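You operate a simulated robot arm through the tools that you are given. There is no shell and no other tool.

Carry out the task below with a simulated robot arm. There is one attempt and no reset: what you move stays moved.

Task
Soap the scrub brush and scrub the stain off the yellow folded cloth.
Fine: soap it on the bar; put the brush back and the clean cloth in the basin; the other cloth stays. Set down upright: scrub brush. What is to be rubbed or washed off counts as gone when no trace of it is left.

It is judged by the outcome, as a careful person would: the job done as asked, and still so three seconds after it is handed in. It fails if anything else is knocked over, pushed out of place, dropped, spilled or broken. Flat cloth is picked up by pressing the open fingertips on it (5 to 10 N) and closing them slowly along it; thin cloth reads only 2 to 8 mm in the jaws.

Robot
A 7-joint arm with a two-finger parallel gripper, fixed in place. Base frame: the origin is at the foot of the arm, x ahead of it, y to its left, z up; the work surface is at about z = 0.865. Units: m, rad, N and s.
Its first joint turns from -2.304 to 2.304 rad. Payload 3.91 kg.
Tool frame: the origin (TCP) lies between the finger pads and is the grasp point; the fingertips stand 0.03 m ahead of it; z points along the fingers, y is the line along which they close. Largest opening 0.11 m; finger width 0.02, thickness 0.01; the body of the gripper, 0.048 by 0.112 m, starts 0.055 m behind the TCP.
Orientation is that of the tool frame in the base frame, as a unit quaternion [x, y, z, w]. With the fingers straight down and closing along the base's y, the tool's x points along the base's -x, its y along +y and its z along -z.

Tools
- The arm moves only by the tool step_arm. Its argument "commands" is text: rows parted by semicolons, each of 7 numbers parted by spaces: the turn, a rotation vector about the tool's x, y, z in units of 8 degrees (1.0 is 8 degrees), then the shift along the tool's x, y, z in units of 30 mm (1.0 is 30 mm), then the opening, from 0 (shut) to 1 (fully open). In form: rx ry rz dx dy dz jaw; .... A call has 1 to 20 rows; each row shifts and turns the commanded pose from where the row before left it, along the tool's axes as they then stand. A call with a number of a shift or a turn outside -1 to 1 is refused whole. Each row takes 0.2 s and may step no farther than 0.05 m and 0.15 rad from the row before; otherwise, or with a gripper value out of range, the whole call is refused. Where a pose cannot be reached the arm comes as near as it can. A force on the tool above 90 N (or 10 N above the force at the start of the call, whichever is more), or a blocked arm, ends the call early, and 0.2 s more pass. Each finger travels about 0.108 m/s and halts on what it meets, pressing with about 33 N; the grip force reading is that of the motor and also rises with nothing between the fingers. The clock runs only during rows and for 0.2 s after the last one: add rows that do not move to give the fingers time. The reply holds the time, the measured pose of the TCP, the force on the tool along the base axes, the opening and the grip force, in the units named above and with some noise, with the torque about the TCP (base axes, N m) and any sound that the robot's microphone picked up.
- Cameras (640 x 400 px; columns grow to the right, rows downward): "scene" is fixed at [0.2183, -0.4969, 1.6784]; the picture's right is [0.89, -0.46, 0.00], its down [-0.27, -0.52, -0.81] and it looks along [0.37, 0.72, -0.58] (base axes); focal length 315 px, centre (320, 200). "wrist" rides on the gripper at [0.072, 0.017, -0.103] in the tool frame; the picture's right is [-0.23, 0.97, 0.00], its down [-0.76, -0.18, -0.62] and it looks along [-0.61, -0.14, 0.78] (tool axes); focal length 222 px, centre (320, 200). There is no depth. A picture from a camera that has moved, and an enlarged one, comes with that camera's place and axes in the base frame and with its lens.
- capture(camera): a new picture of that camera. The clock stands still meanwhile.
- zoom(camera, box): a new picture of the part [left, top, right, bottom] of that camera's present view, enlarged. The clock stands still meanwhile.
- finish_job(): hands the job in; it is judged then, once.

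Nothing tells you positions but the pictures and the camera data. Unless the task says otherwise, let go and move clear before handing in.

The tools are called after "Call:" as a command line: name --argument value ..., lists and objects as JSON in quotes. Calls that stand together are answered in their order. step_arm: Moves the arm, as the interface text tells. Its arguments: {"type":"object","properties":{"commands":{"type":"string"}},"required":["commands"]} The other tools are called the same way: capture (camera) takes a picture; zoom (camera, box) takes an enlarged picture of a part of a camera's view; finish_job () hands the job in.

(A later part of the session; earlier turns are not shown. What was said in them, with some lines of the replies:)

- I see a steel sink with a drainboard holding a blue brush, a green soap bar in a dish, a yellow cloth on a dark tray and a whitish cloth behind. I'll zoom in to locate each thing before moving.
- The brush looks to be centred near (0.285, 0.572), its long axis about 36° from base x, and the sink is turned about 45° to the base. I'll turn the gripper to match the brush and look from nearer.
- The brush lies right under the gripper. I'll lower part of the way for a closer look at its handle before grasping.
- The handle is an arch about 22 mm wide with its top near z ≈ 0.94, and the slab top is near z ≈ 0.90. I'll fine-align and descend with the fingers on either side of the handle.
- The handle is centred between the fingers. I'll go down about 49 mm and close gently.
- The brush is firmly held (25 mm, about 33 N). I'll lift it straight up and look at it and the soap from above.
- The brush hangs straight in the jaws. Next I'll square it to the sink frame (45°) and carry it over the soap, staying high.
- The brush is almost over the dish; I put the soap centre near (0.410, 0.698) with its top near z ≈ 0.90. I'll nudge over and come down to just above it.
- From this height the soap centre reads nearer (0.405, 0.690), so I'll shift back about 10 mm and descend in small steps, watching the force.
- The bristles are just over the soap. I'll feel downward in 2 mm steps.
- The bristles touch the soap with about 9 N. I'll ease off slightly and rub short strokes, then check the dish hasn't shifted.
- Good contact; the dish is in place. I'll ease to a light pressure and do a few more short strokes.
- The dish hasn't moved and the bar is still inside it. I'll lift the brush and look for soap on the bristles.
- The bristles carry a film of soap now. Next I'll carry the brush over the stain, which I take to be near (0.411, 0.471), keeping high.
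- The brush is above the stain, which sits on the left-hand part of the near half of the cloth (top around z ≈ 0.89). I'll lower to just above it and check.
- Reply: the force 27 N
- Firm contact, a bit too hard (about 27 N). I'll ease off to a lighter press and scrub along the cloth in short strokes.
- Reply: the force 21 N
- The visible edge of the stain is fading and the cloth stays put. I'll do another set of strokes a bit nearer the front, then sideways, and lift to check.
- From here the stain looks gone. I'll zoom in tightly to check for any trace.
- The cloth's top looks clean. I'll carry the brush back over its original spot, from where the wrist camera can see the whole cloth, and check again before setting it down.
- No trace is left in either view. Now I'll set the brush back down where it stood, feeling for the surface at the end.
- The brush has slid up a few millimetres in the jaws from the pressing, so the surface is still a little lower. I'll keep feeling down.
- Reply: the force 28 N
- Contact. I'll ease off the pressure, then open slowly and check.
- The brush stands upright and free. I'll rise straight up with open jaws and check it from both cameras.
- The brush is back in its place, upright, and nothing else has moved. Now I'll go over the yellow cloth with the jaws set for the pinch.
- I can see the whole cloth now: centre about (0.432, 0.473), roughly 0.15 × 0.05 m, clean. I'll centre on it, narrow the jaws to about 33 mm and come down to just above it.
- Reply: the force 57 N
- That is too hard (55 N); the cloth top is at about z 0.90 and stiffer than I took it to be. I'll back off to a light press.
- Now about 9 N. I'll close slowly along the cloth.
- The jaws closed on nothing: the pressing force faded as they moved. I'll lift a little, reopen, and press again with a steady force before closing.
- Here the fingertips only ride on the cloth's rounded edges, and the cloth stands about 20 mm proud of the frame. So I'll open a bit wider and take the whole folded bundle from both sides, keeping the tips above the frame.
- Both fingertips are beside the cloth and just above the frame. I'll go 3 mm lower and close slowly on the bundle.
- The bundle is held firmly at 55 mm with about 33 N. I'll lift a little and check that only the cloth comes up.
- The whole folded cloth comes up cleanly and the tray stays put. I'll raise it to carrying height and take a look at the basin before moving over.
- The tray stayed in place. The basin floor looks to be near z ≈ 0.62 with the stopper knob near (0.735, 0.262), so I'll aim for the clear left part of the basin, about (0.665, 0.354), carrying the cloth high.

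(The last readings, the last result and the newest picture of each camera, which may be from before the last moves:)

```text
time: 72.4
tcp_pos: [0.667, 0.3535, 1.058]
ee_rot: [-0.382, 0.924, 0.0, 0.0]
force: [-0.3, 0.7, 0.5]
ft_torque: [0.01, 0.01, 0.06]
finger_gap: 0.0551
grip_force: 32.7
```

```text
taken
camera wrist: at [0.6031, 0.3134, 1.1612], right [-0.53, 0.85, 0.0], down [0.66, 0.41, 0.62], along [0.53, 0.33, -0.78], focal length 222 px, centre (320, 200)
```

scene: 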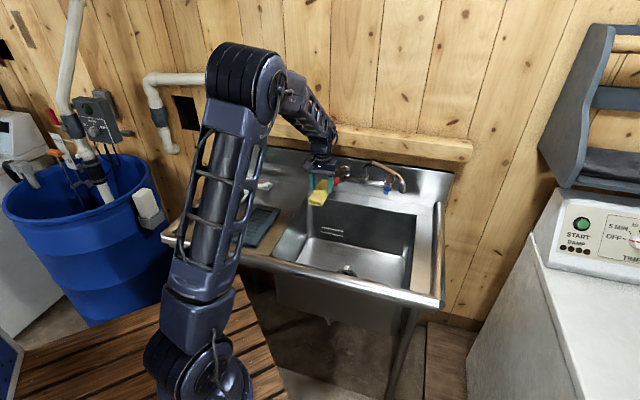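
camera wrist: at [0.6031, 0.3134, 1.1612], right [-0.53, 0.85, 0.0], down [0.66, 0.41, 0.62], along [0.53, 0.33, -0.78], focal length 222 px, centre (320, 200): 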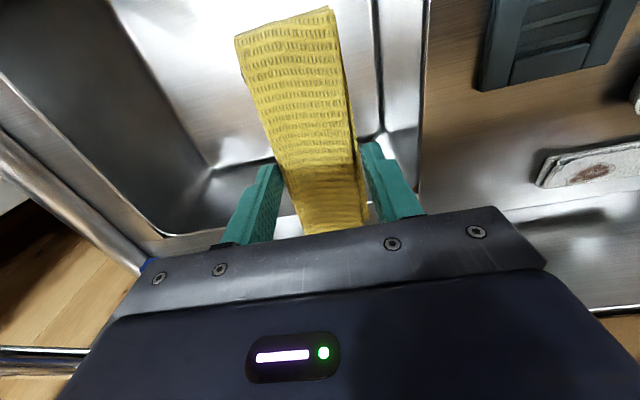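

The cloth hangs level over the left half of the basin. I'll shift slightly farther from the stopper and start down.

Call:
step_arm --commands "0 0 0 0 0.55 0 0.3; 0 0 0 0 0 0.9 0.3; 0 0 0 0 0 0.9 0.3; 0 0 0 0 0 0.9 0.3; 0 0 0 0 0 0.9 0.3; 0 0 0 0 0 0.9 0.3; 0 0 0 0 0 0.9 0.3; 0 0 0 0 0 0.9 0.3; 0 0 0 0 0 0 0.3; 0 0 0 0 0 0 0.3"

Call:
capture --camera "scene"

Call:
capture --camera "wrist"

Call:
zoom --camera "scene" --box '[260, 160, 420, 280]'

```text
time: 74.6
tcp_pos: [0.6521, 0.3655, 0.8678]
ee_rot: [-0.382, 0.924, 0.0, 0.0]
force: [-0.1, -0.3, -1.7]
ft_torque: [0.01, 0.0, -0.04]
finger_gap: 0.055
grip_force: 33.0
```

```text
taken
```

scene: 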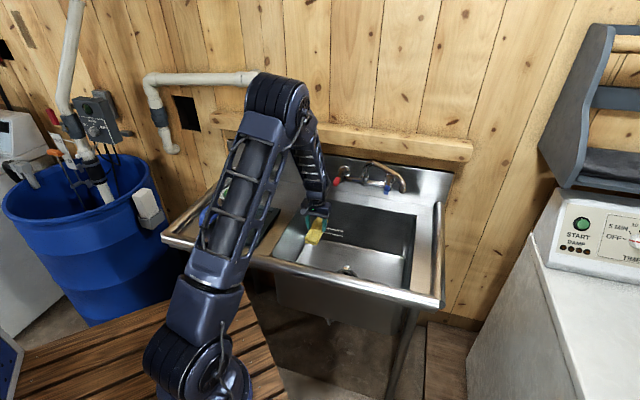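

```text
taken
camera wrist: at [0.5886, 0.326, 0.9707], right [-0.53, 0.85, 0.0], down [0.66, 0.41, 0.62], along [0.53, 0.33, -0.78], focal length 222 px, centre (320, 200)
```

wrist: 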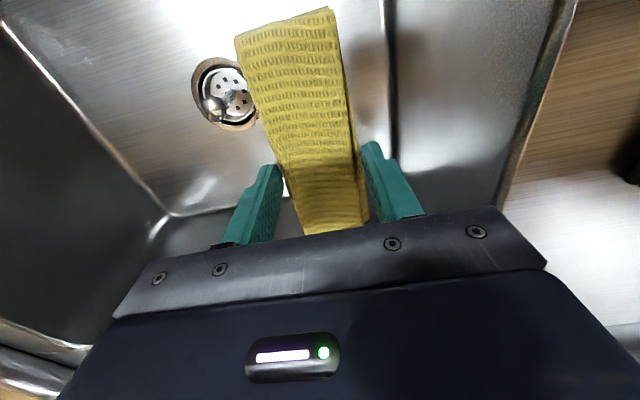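

```text
3.33 times, centred on (340, 220) of scene
camera zoom: at [0.2183, -0.4969, 1.6784], right [0.89, -0.46, 0.0], down [-0.27, -0.52, -0.81], along [0.37, 0.72, -0.58], focal length 1049 px, centre (253, 133)
```

zoom: 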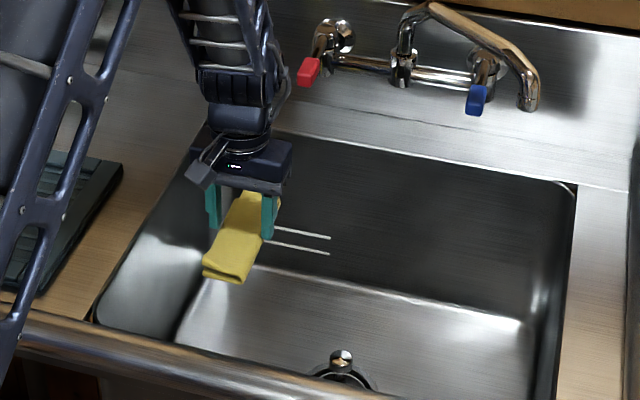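

Still clear of walls and stopper. I'll continue down toward the floor of the basin.

Call:
step_arm --commands "0 0 0 0 0 0.8 0.3; 0 0 0 0 0 0.8 0.3; 0 0 0 0 0 0.8 0.3; 0 0 0 0 0 0.8 0.3; 0 0 0 0 0 0.8 0.3; 0 0 0 0 0 0.5 0.3; 0 0 0 0 0 0 0.3; 0 0 0 0 0 0 0.3"

Call:
capture --camera "scene"

Call:
capture --camera "wrist"

Call:
zoom --camera "scene" --box '[260, 160, 420, 280]'

```text
time: 76.4
tcp_pos: [0.6546, 0.3656, 0.7341]
ee_rot: [-0.381, 0.925, 0.0, 0.0]
force: [-0.2, 0.0, -0.3]
ft_torque: [-0.02, 0.01, 0.01]
finger_gap: 0.0551
grip_force: 33.6
```

```text
taken
```

scene: 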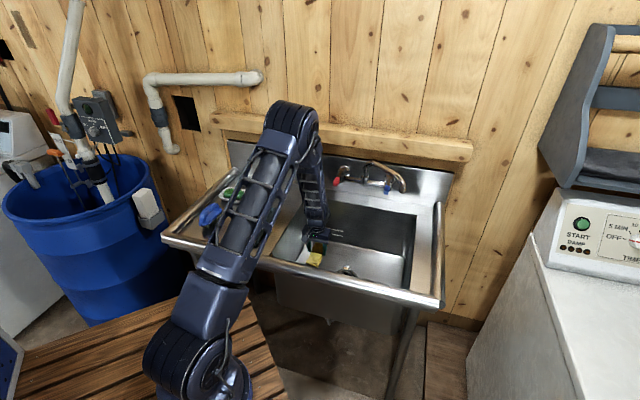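

```text
taken
camera wrist: at [0.5902, 0.3263, 0.8374], right [-0.53, 0.85, 0.0], down [0.66, 0.41, 0.62], along [0.53, 0.33, -0.78], focal length 222 px, centre (320, 200)
```

wrist: 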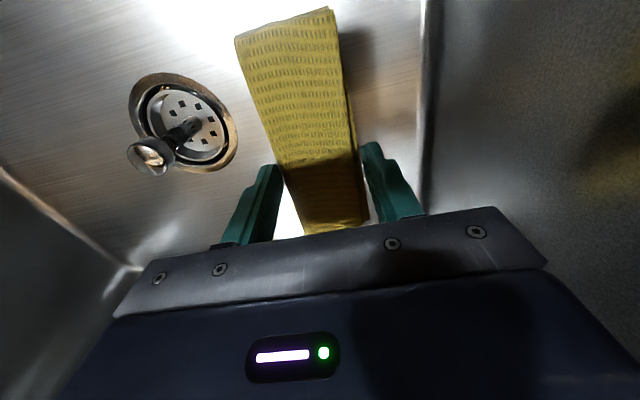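

```text
3.33 times, centred on (340, 220) of scene
camera zoom: at [0.2183, -0.4969, 1.6784], right [0.89, -0.46, 0.0], down [-0.27, -0.52, -0.81], along [0.37, 0.72, -0.58], focal length 1049 px, centre (253, 133)
```

zoom: 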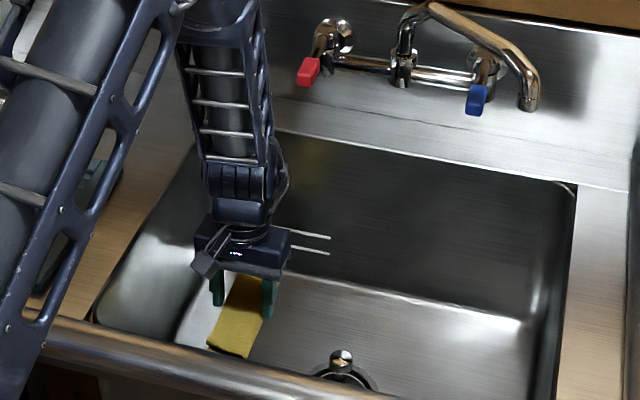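

Good clearance all around. A further 50 mm down, then I'll feel for the floor.

Call:
step_arm --commands "0 0 0 0 0 0.6 0.3; 0 0 0 0 0 0.6 0.3; 0 0 0 0 0 0.4 0.3; 0 0 0 0 0 0 0.3; 0 0 0 0 0 0 0.3"

Call:
zoom --camera "scene" --box '[280, 190, 380, 280]'

Call:
capture --camera "wrist"

```text
time: 77.6
tcp_pos: [0.6553, 0.3649, 0.6843]
ee_rot: [-0.381, 0.924, -0.001, 0.0]
force: [0.3, -0.2, -0.6]
ft_torque: [0.01, 0.02, -0.02]
finger_gap: 0.0549
grip_force: 32.9
```

```text
4.44 times, centred on (330, 235) of scene
camera zoom: at [0.2183, -0.4969, 1.6784], right [0.89, -0.46, 0.0], down [-0.27, -0.52, -0.81], along [0.37, 0.72, -0.58], focal length 1398 px, centre (276, 44)
```

zoom: 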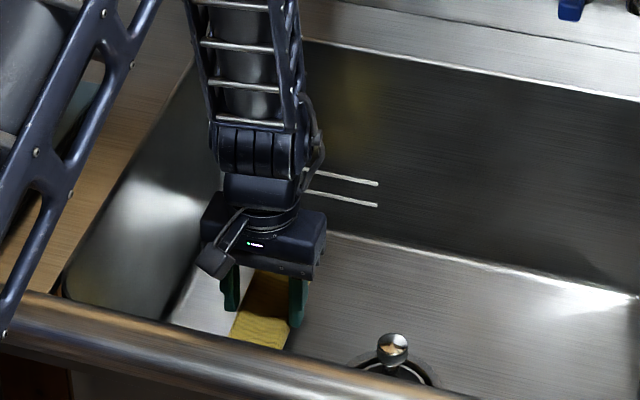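

```text
taken
camera wrist: at [0.5921, 0.3259, 0.7871], right [-0.53, 0.85, 0.0], down [0.66, 0.41, 0.62], along [0.53, 0.33, -0.78], focal length 222 px, centre (320, 200)
```

wrist: 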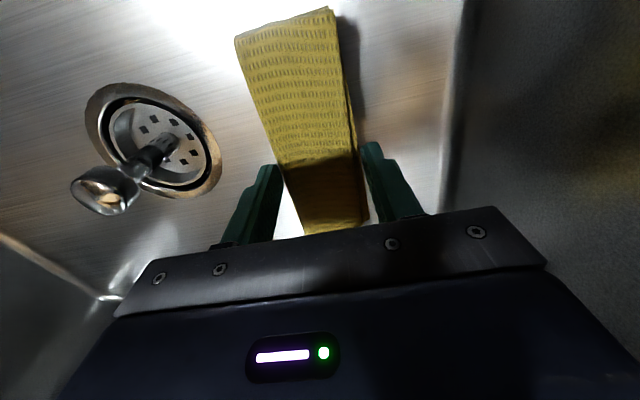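

Call:
step_arm --commands "0 0 0 0 0 0.2 0.3; 0 0 0 0 0 0.15 0.3; 0 0 0 0 0 0 0.3"

```text
time: 78.4
tcp_pos: [0.6536, 0.3644, 0.6741]
ee_rot: [-0.382, 0.924, -0.001, 0.0]
force: [0.6, 0.3, -0.9]
ft_torque: [0.0, 0.01, 0.01]
finger_gap: 0.0549
grip_force: 33.3
```

Call:
step_arm --commands "0 0 0 0 0 0.1 0.3; 0 0 0 0 0 0.1 0.3; 0 0 0 0 0 0 0.3"

Call:
zoom --camera "wrist" --box '[200, 0, 440, 240]'

```text
time: 79.2
tcp_pos: [0.654, 0.3648, 0.6682]
ee_rot: [-0.382, 0.924, -0.001, 0.0]
force: [-0.1, 0.5, -1.6]
ft_torque: [-0.02, -0.03, 0.01]
finger_gap: 0.055
grip_force: 33.3
```

```text
1.67 times, centred on (320, 120) of wrist
camera zoom: at [0.591, 0.3255, 0.7711], right [-0.53, 0.85, 0.0], down [0.66, 0.41, 0.62], along [0.53, 0.33, -0.78], focal length 370 px, centre (320, 333)
```

zoom: 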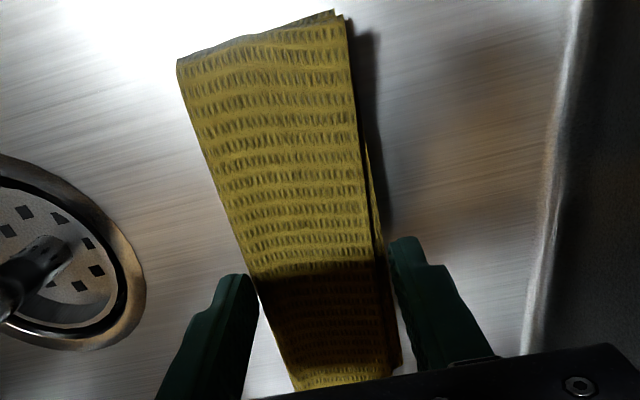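

Call:
step_arm --commands "0 0 0 0 0 0.1 0.3; 0 0 0 0 0 0.1 0.3; 0 0 0 0 0 0 0.3"

```text
time: 80.0
tcp_pos: [0.6545, 0.3639, 0.6627]
ee_rot: [-0.382, 0.924, 0.0, 0.001]
force: [-0.3, -0.6, -0.7]
ft_torque: [0.0, 0.02, 0.02]
finger_gap: 0.0552
grip_force: 32.9
```

Call:
step_arm --commands "0 0 0 0 0 0.08 0.3; 0 0 0 0 0 0.08 0.3; 0 0 0 0 0 0 0.3"

```text
time: 80.8
tcp_pos: [0.6533, 0.3656, 0.6581]
ee_rot: [-0.382, 0.924, 0.0, 0.0]
force: [-0.3, 0.6, -1.4]
ft_torque: [-0.01, 0.0, -0.02]
finger_gap: 0.0547
grip_force: 32.8
```

Call:
step_arm --commands "0 0 0 0 0 0.08 0.3; 0 0 0 0 0 0.06 0.3; 0 0 0 0 0 0 0.3"

Call:
zoom --camera "wrist" --box '[200, 0, 440, 240]'

Call:
zoom --camera "scene" --box '[300, 220, 360, 280]'

```text
time: 81.6
tcp_pos: [0.6538, 0.3651, 0.656]
ee_rot: [-0.382, 0.924, 0.001, 0.002]
force: [-7.2, -2.5, 42.6]
ft_torque: [-0.02, 0.24, -0.02]
finger_gap: 0.0549
grip_force: 33.1
```

```text
1.67 times, centred on (320, 120) of wrist
camera zoom: at [0.5909, 0.3258, 0.7582], right [-0.53, 0.85, 0.0], down [0.66, 0.41, 0.63], along [0.53, 0.33, -0.78], focal length 370 px, centre (320, 333)
```

zoom: 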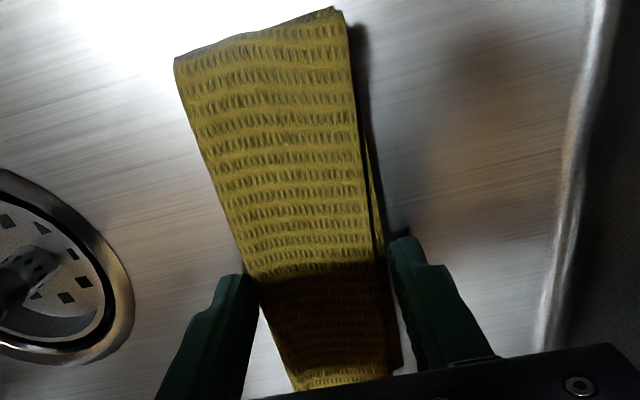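

```text
6.67 times, centred on (330, 250) of scene
camera zoom: at [0.2183, -0.4969, 1.6784], right [0.89, -0.46, 0.0], down [-0.27, -0.52, -0.81], along [0.37, 0.72, -0.58], focal length 2097 px, centre (253, -133)
```

zoom: 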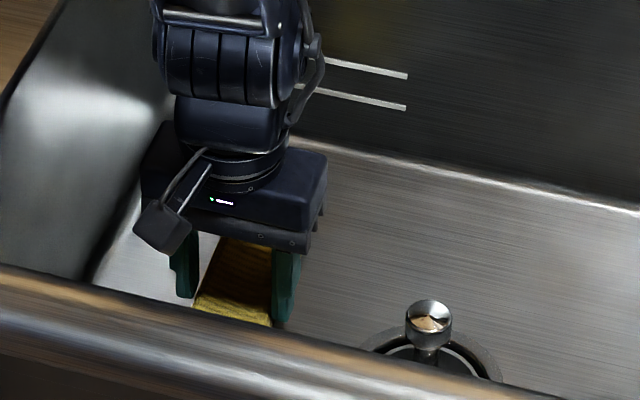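

The cloth rests on the basin floor. I'll ease the pressure off, open slowly and check.

Call:
step_arm --commands "0 0 0 0 0 -0.09 0.3; 0 0 0 0 0 0 0.3; 0 0 0 0 0 0 0.5; 0 0 0 0 0 0 0.54; 0 0 0 0 0 0 0.58; 0 0 0 0 0 0 0.62; 0 0 0 0 0 0 0.66; 0 0 0 0 0 0 0.7; 0 0 0 0 0 0 0.7; 0 0 0 0 0 0 0.7"

Call:
zoom --camera "wrist" --box '[200, 0, 440, 240]'

```text
time: 83.8
tcp_pos: [0.6557, 0.3657, 0.6562]
ee_rot: [-0.382, 0.924, 0.0, 0.001]
force: [0.8, -0.3, 0.4]
ft_torque: [-0.02, 0.01, -0.02]
finger_gap: 0.0771
grip_force: 0.1
```

```text
1.67 times, centred on (320, 120) of wrist
camera zoom: at [0.5918, 0.3253, 0.7594], right [-0.53, 0.85, 0.0], down [0.66, 0.41, 0.62], along [0.53, 0.33, -0.78], focal length 370 px, centre (320, 333)
```

zoom: 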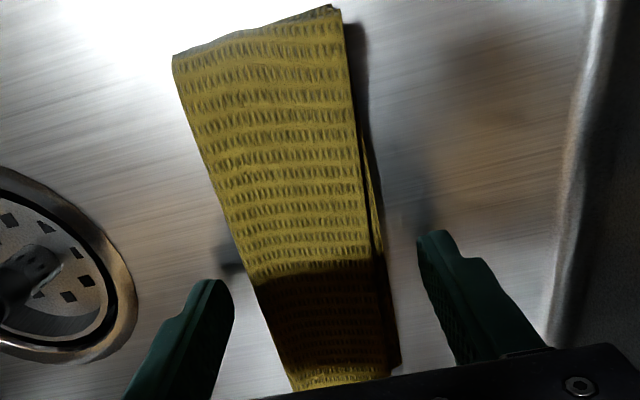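

The jaws are free of the cloth, which lies flat on the basin floor. Now I'll rise straight up, out of the basin.

Call:
step_arm --commands "0 0 0 0 0 -0.4 0.7; 0 0 0 0 0 -0.9 0.7; 0 0 0 0 0 -0.9 0.7; 0 0 0 0 0 -0.9 0.7; 0 0 0 0 0 -0.9 0.7; 0 0 0 0 0 -0.9 0.7; 0 0 0 0 0 -0.9 0.7; 0 0 0 0 0 -0.9 0.7; 0 0 0 0 0 -0.9 0.7; 0 0 0 0 0 -0.9 0.7; 0 0 0 0 0 -0.9 0.7; 0 0 0 0 0 -0.9 0.7; 0 0 0 0 0 -0.9 0.7; 0 0 0 0 0 -0.9 0.7; 0 0 0 0 0 0 0.7; 0 0 0 0 0 0 0.7"

Call:
capture --camera "scene"

Call:
capture --camera "wrist"

Call:
zoom --camera "scene" --box '[180, 140, 400, 290]'

```text
time: 87.2
tcp_pos: [0.6524, 0.3678, 1.0167]
ee_rot: [-0.382, 0.924, -0.001, 0.0]
force: [0.1, 0.4, -0.1]
ft_torque: [0.01, -0.02, 0.03]
finger_gap: 0.0769
grip_force: 0.1
```

```text
taken
```

scene: 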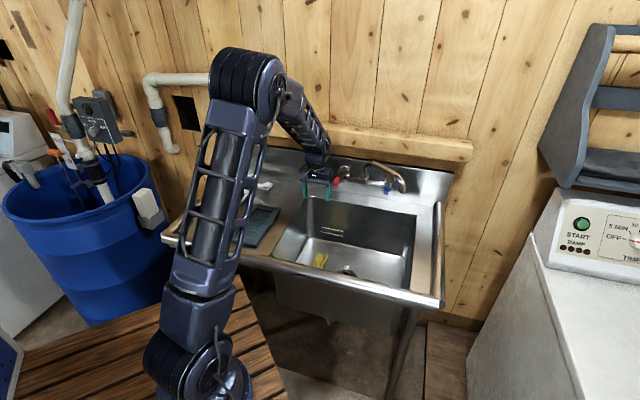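

```text
taken
camera wrist: at [0.5899, 0.3284, 1.1196], right [-0.53, 0.85, 0.0], down [0.66, 0.41, 0.62], along [0.53, 0.33, -0.78], focal length 222 px, centre (320, 200)
```

wrist: 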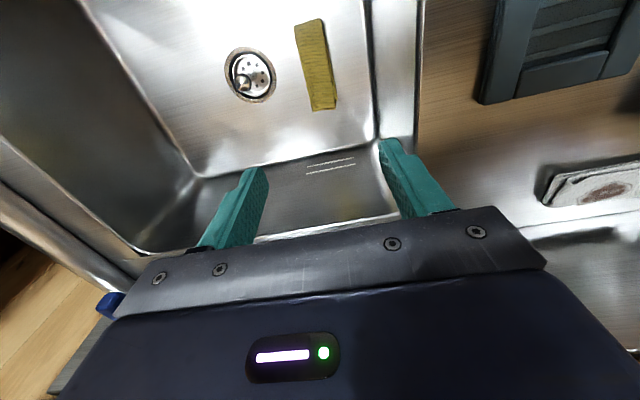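

```text
2.67 times, centred on (290, 215) of scene
camera zoom: at [0.2183, -0.4969, 1.6784], right [0.89, -0.46, 0.0], down [-0.27, -0.52, -0.81], along [0.37, 0.72, -0.58], focal length 839 px, centre (400, 160)
```

zoom: 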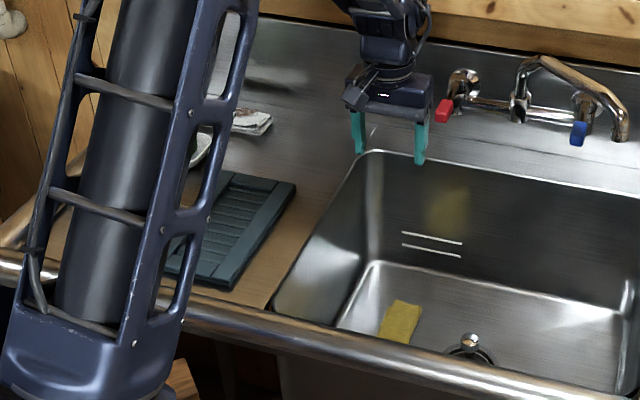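

The cloth lies in the basin beside the drain. I'll check it closely for traces and raise the arm to a spot where the drainboard can be seen.

Call:
zoom --camera "wrist" --box '[270, 10, 370, 120]'

Call:
step_arm --commands "0 0 0 0.5 0.3 -0.9 0.7; 0 0 0 0.5 0.6 -0.9 0.7; 0 0 0 0.5 0.8 -0.9 0.7; 0 0 0 0.4 0.9 -0.9 0.7; 0 0 0 0.4 0.9 -0.9 0.7; 0 0 0 0.4 0.9 -0.5 0.7; 0 0 0 0.4 0.9 0 0.7; 0 0 0 0.4 0.9 0 0.7; 0 0 0 0.4 0.9 0 0.7; 0 0 0 0 0 0 0.7; 0 0 0 0 0 0 0.7"

Call:
capture --camera "wrist"

Call:
capture --camera "scene"

```text
3.64 times, centred on (320, 65) of wrist
camera zoom: at [0.5899, 0.3284, 1.1196], right [-0.53, 0.85, 0.0], down [0.66, 0.41, 0.62], along [0.53, 0.33, -0.78], focal length 808 px, centre (320, 691)
```

zoom: 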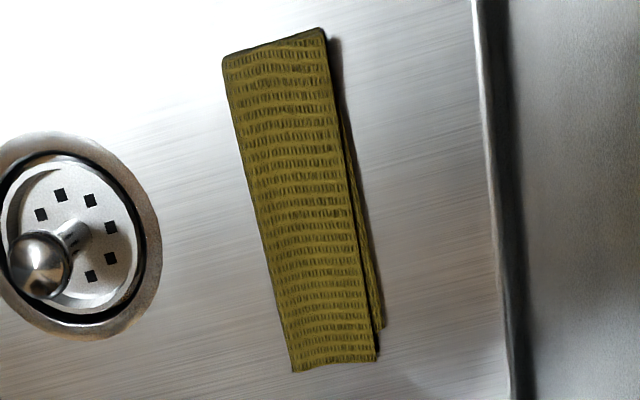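

```text
time: 89.6
tcp_pos: [0.4227, 0.4357, 1.1695]
ee_rot: [-0.382, 0.924, 0.0, 0.0]
force: [0.4, 0.5, -1.1]
ft_torque: [0.01, 0.0, -0.02]
finger_gap: 0.077
grip_force: 0.1
```

```text
taken
camera wrist: at [0.3591, 0.3971, 1.2723], right [-0.53, 0.85, 0.0], down [0.66, 0.41, 0.62], along [0.53, 0.33, -0.78], focal length 222 px, centre (320, 200)
```

wrist: 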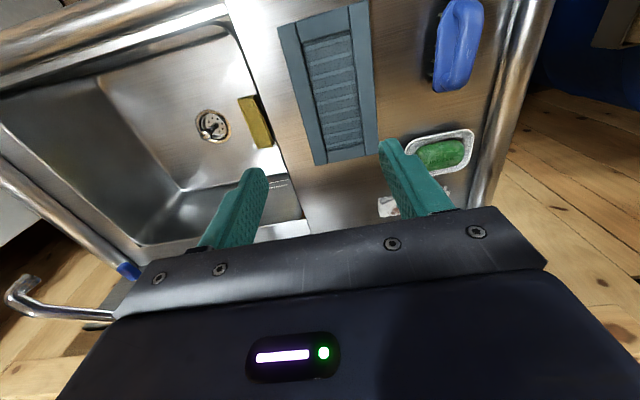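

```text
taken
```

scene: 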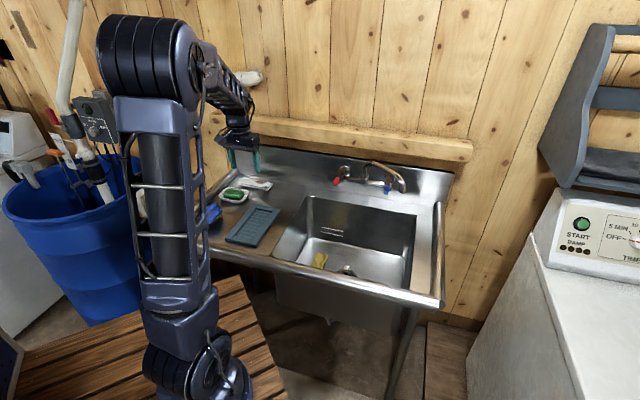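

Call:
zoom --camera "scene" --box '[195, 165, 345, 275]'

Call:
zoom --camera "wrist" --box '[380, 0, 520, 180]'

```text
3.64 times, centred on (270, 220) of scene
camera zoom: at [0.2183, -0.4969, 1.6784], right [0.89, -0.46, 0.0], down [-0.27, -0.52, -0.81], along [0.37, 0.72, -0.58], focal length 1144 px, centre (502, 127)
```

zoom: 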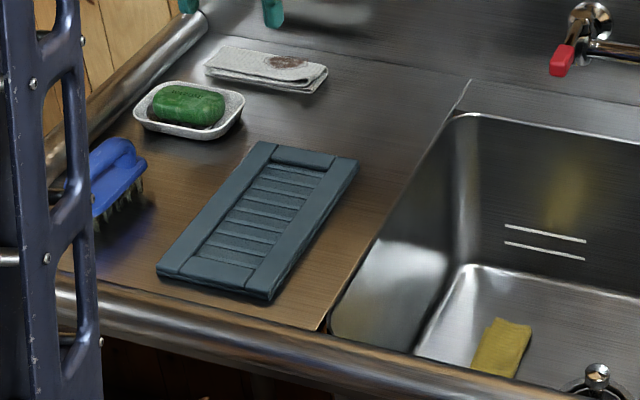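

```text
2.22 times, centred on (450, 90) of wrist
camera zoom: at [0.3591, 0.3971, 1.2723], right [-0.53, 0.85, 0.0], down [0.66, 0.41, 0.62], along [0.53, 0.33, -0.78], focal length 494 px, centre (31, 444)
```

zoom: 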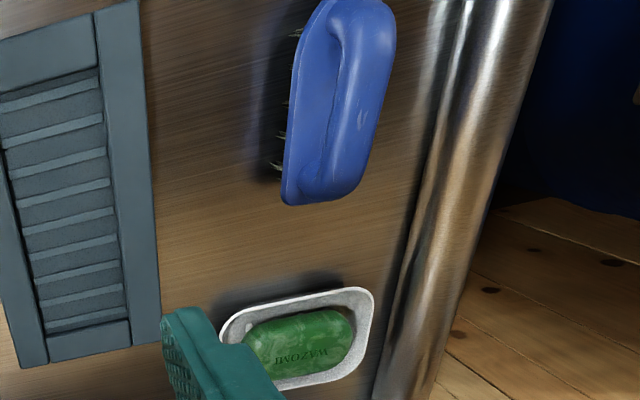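

The clean yellow cloth lies in the basin, and the brush stands upright in its place. The soap is in its dish, the tray and the other cloth haven't moved, and the arm is clear with empty jaws, so I'm handing in.

Call:
finish_job

```text
The job is handed in.
```

The stain is off the yellow cloth, with no trace visible in either camera. The cloth is lying in the basin beside the drain, and I've handed the job in.

- **Brush:** I soaped it on the bar and scrubbed the stain. It is back in its original spot, standing upright on its bristles.
- **Soap:** The bar slid slightly inside its dish while I rubbed it, but it is still in the dish and the dish did not move.
- **Cloth:** My first attempt to pinch it closed on nothing. I then gripped the whole folded bundle from both sides, so it went into the basin still folded. I only checked the sides I could see, not the underside.
- **Everything else:** The other cloth and the tray are where they were, and the arm is clear with empty jaws.

A few contacts were firmer than I meant before I eased off, up to about 55 N on the cloth. Nothing shifted or looked damaged afterwards.
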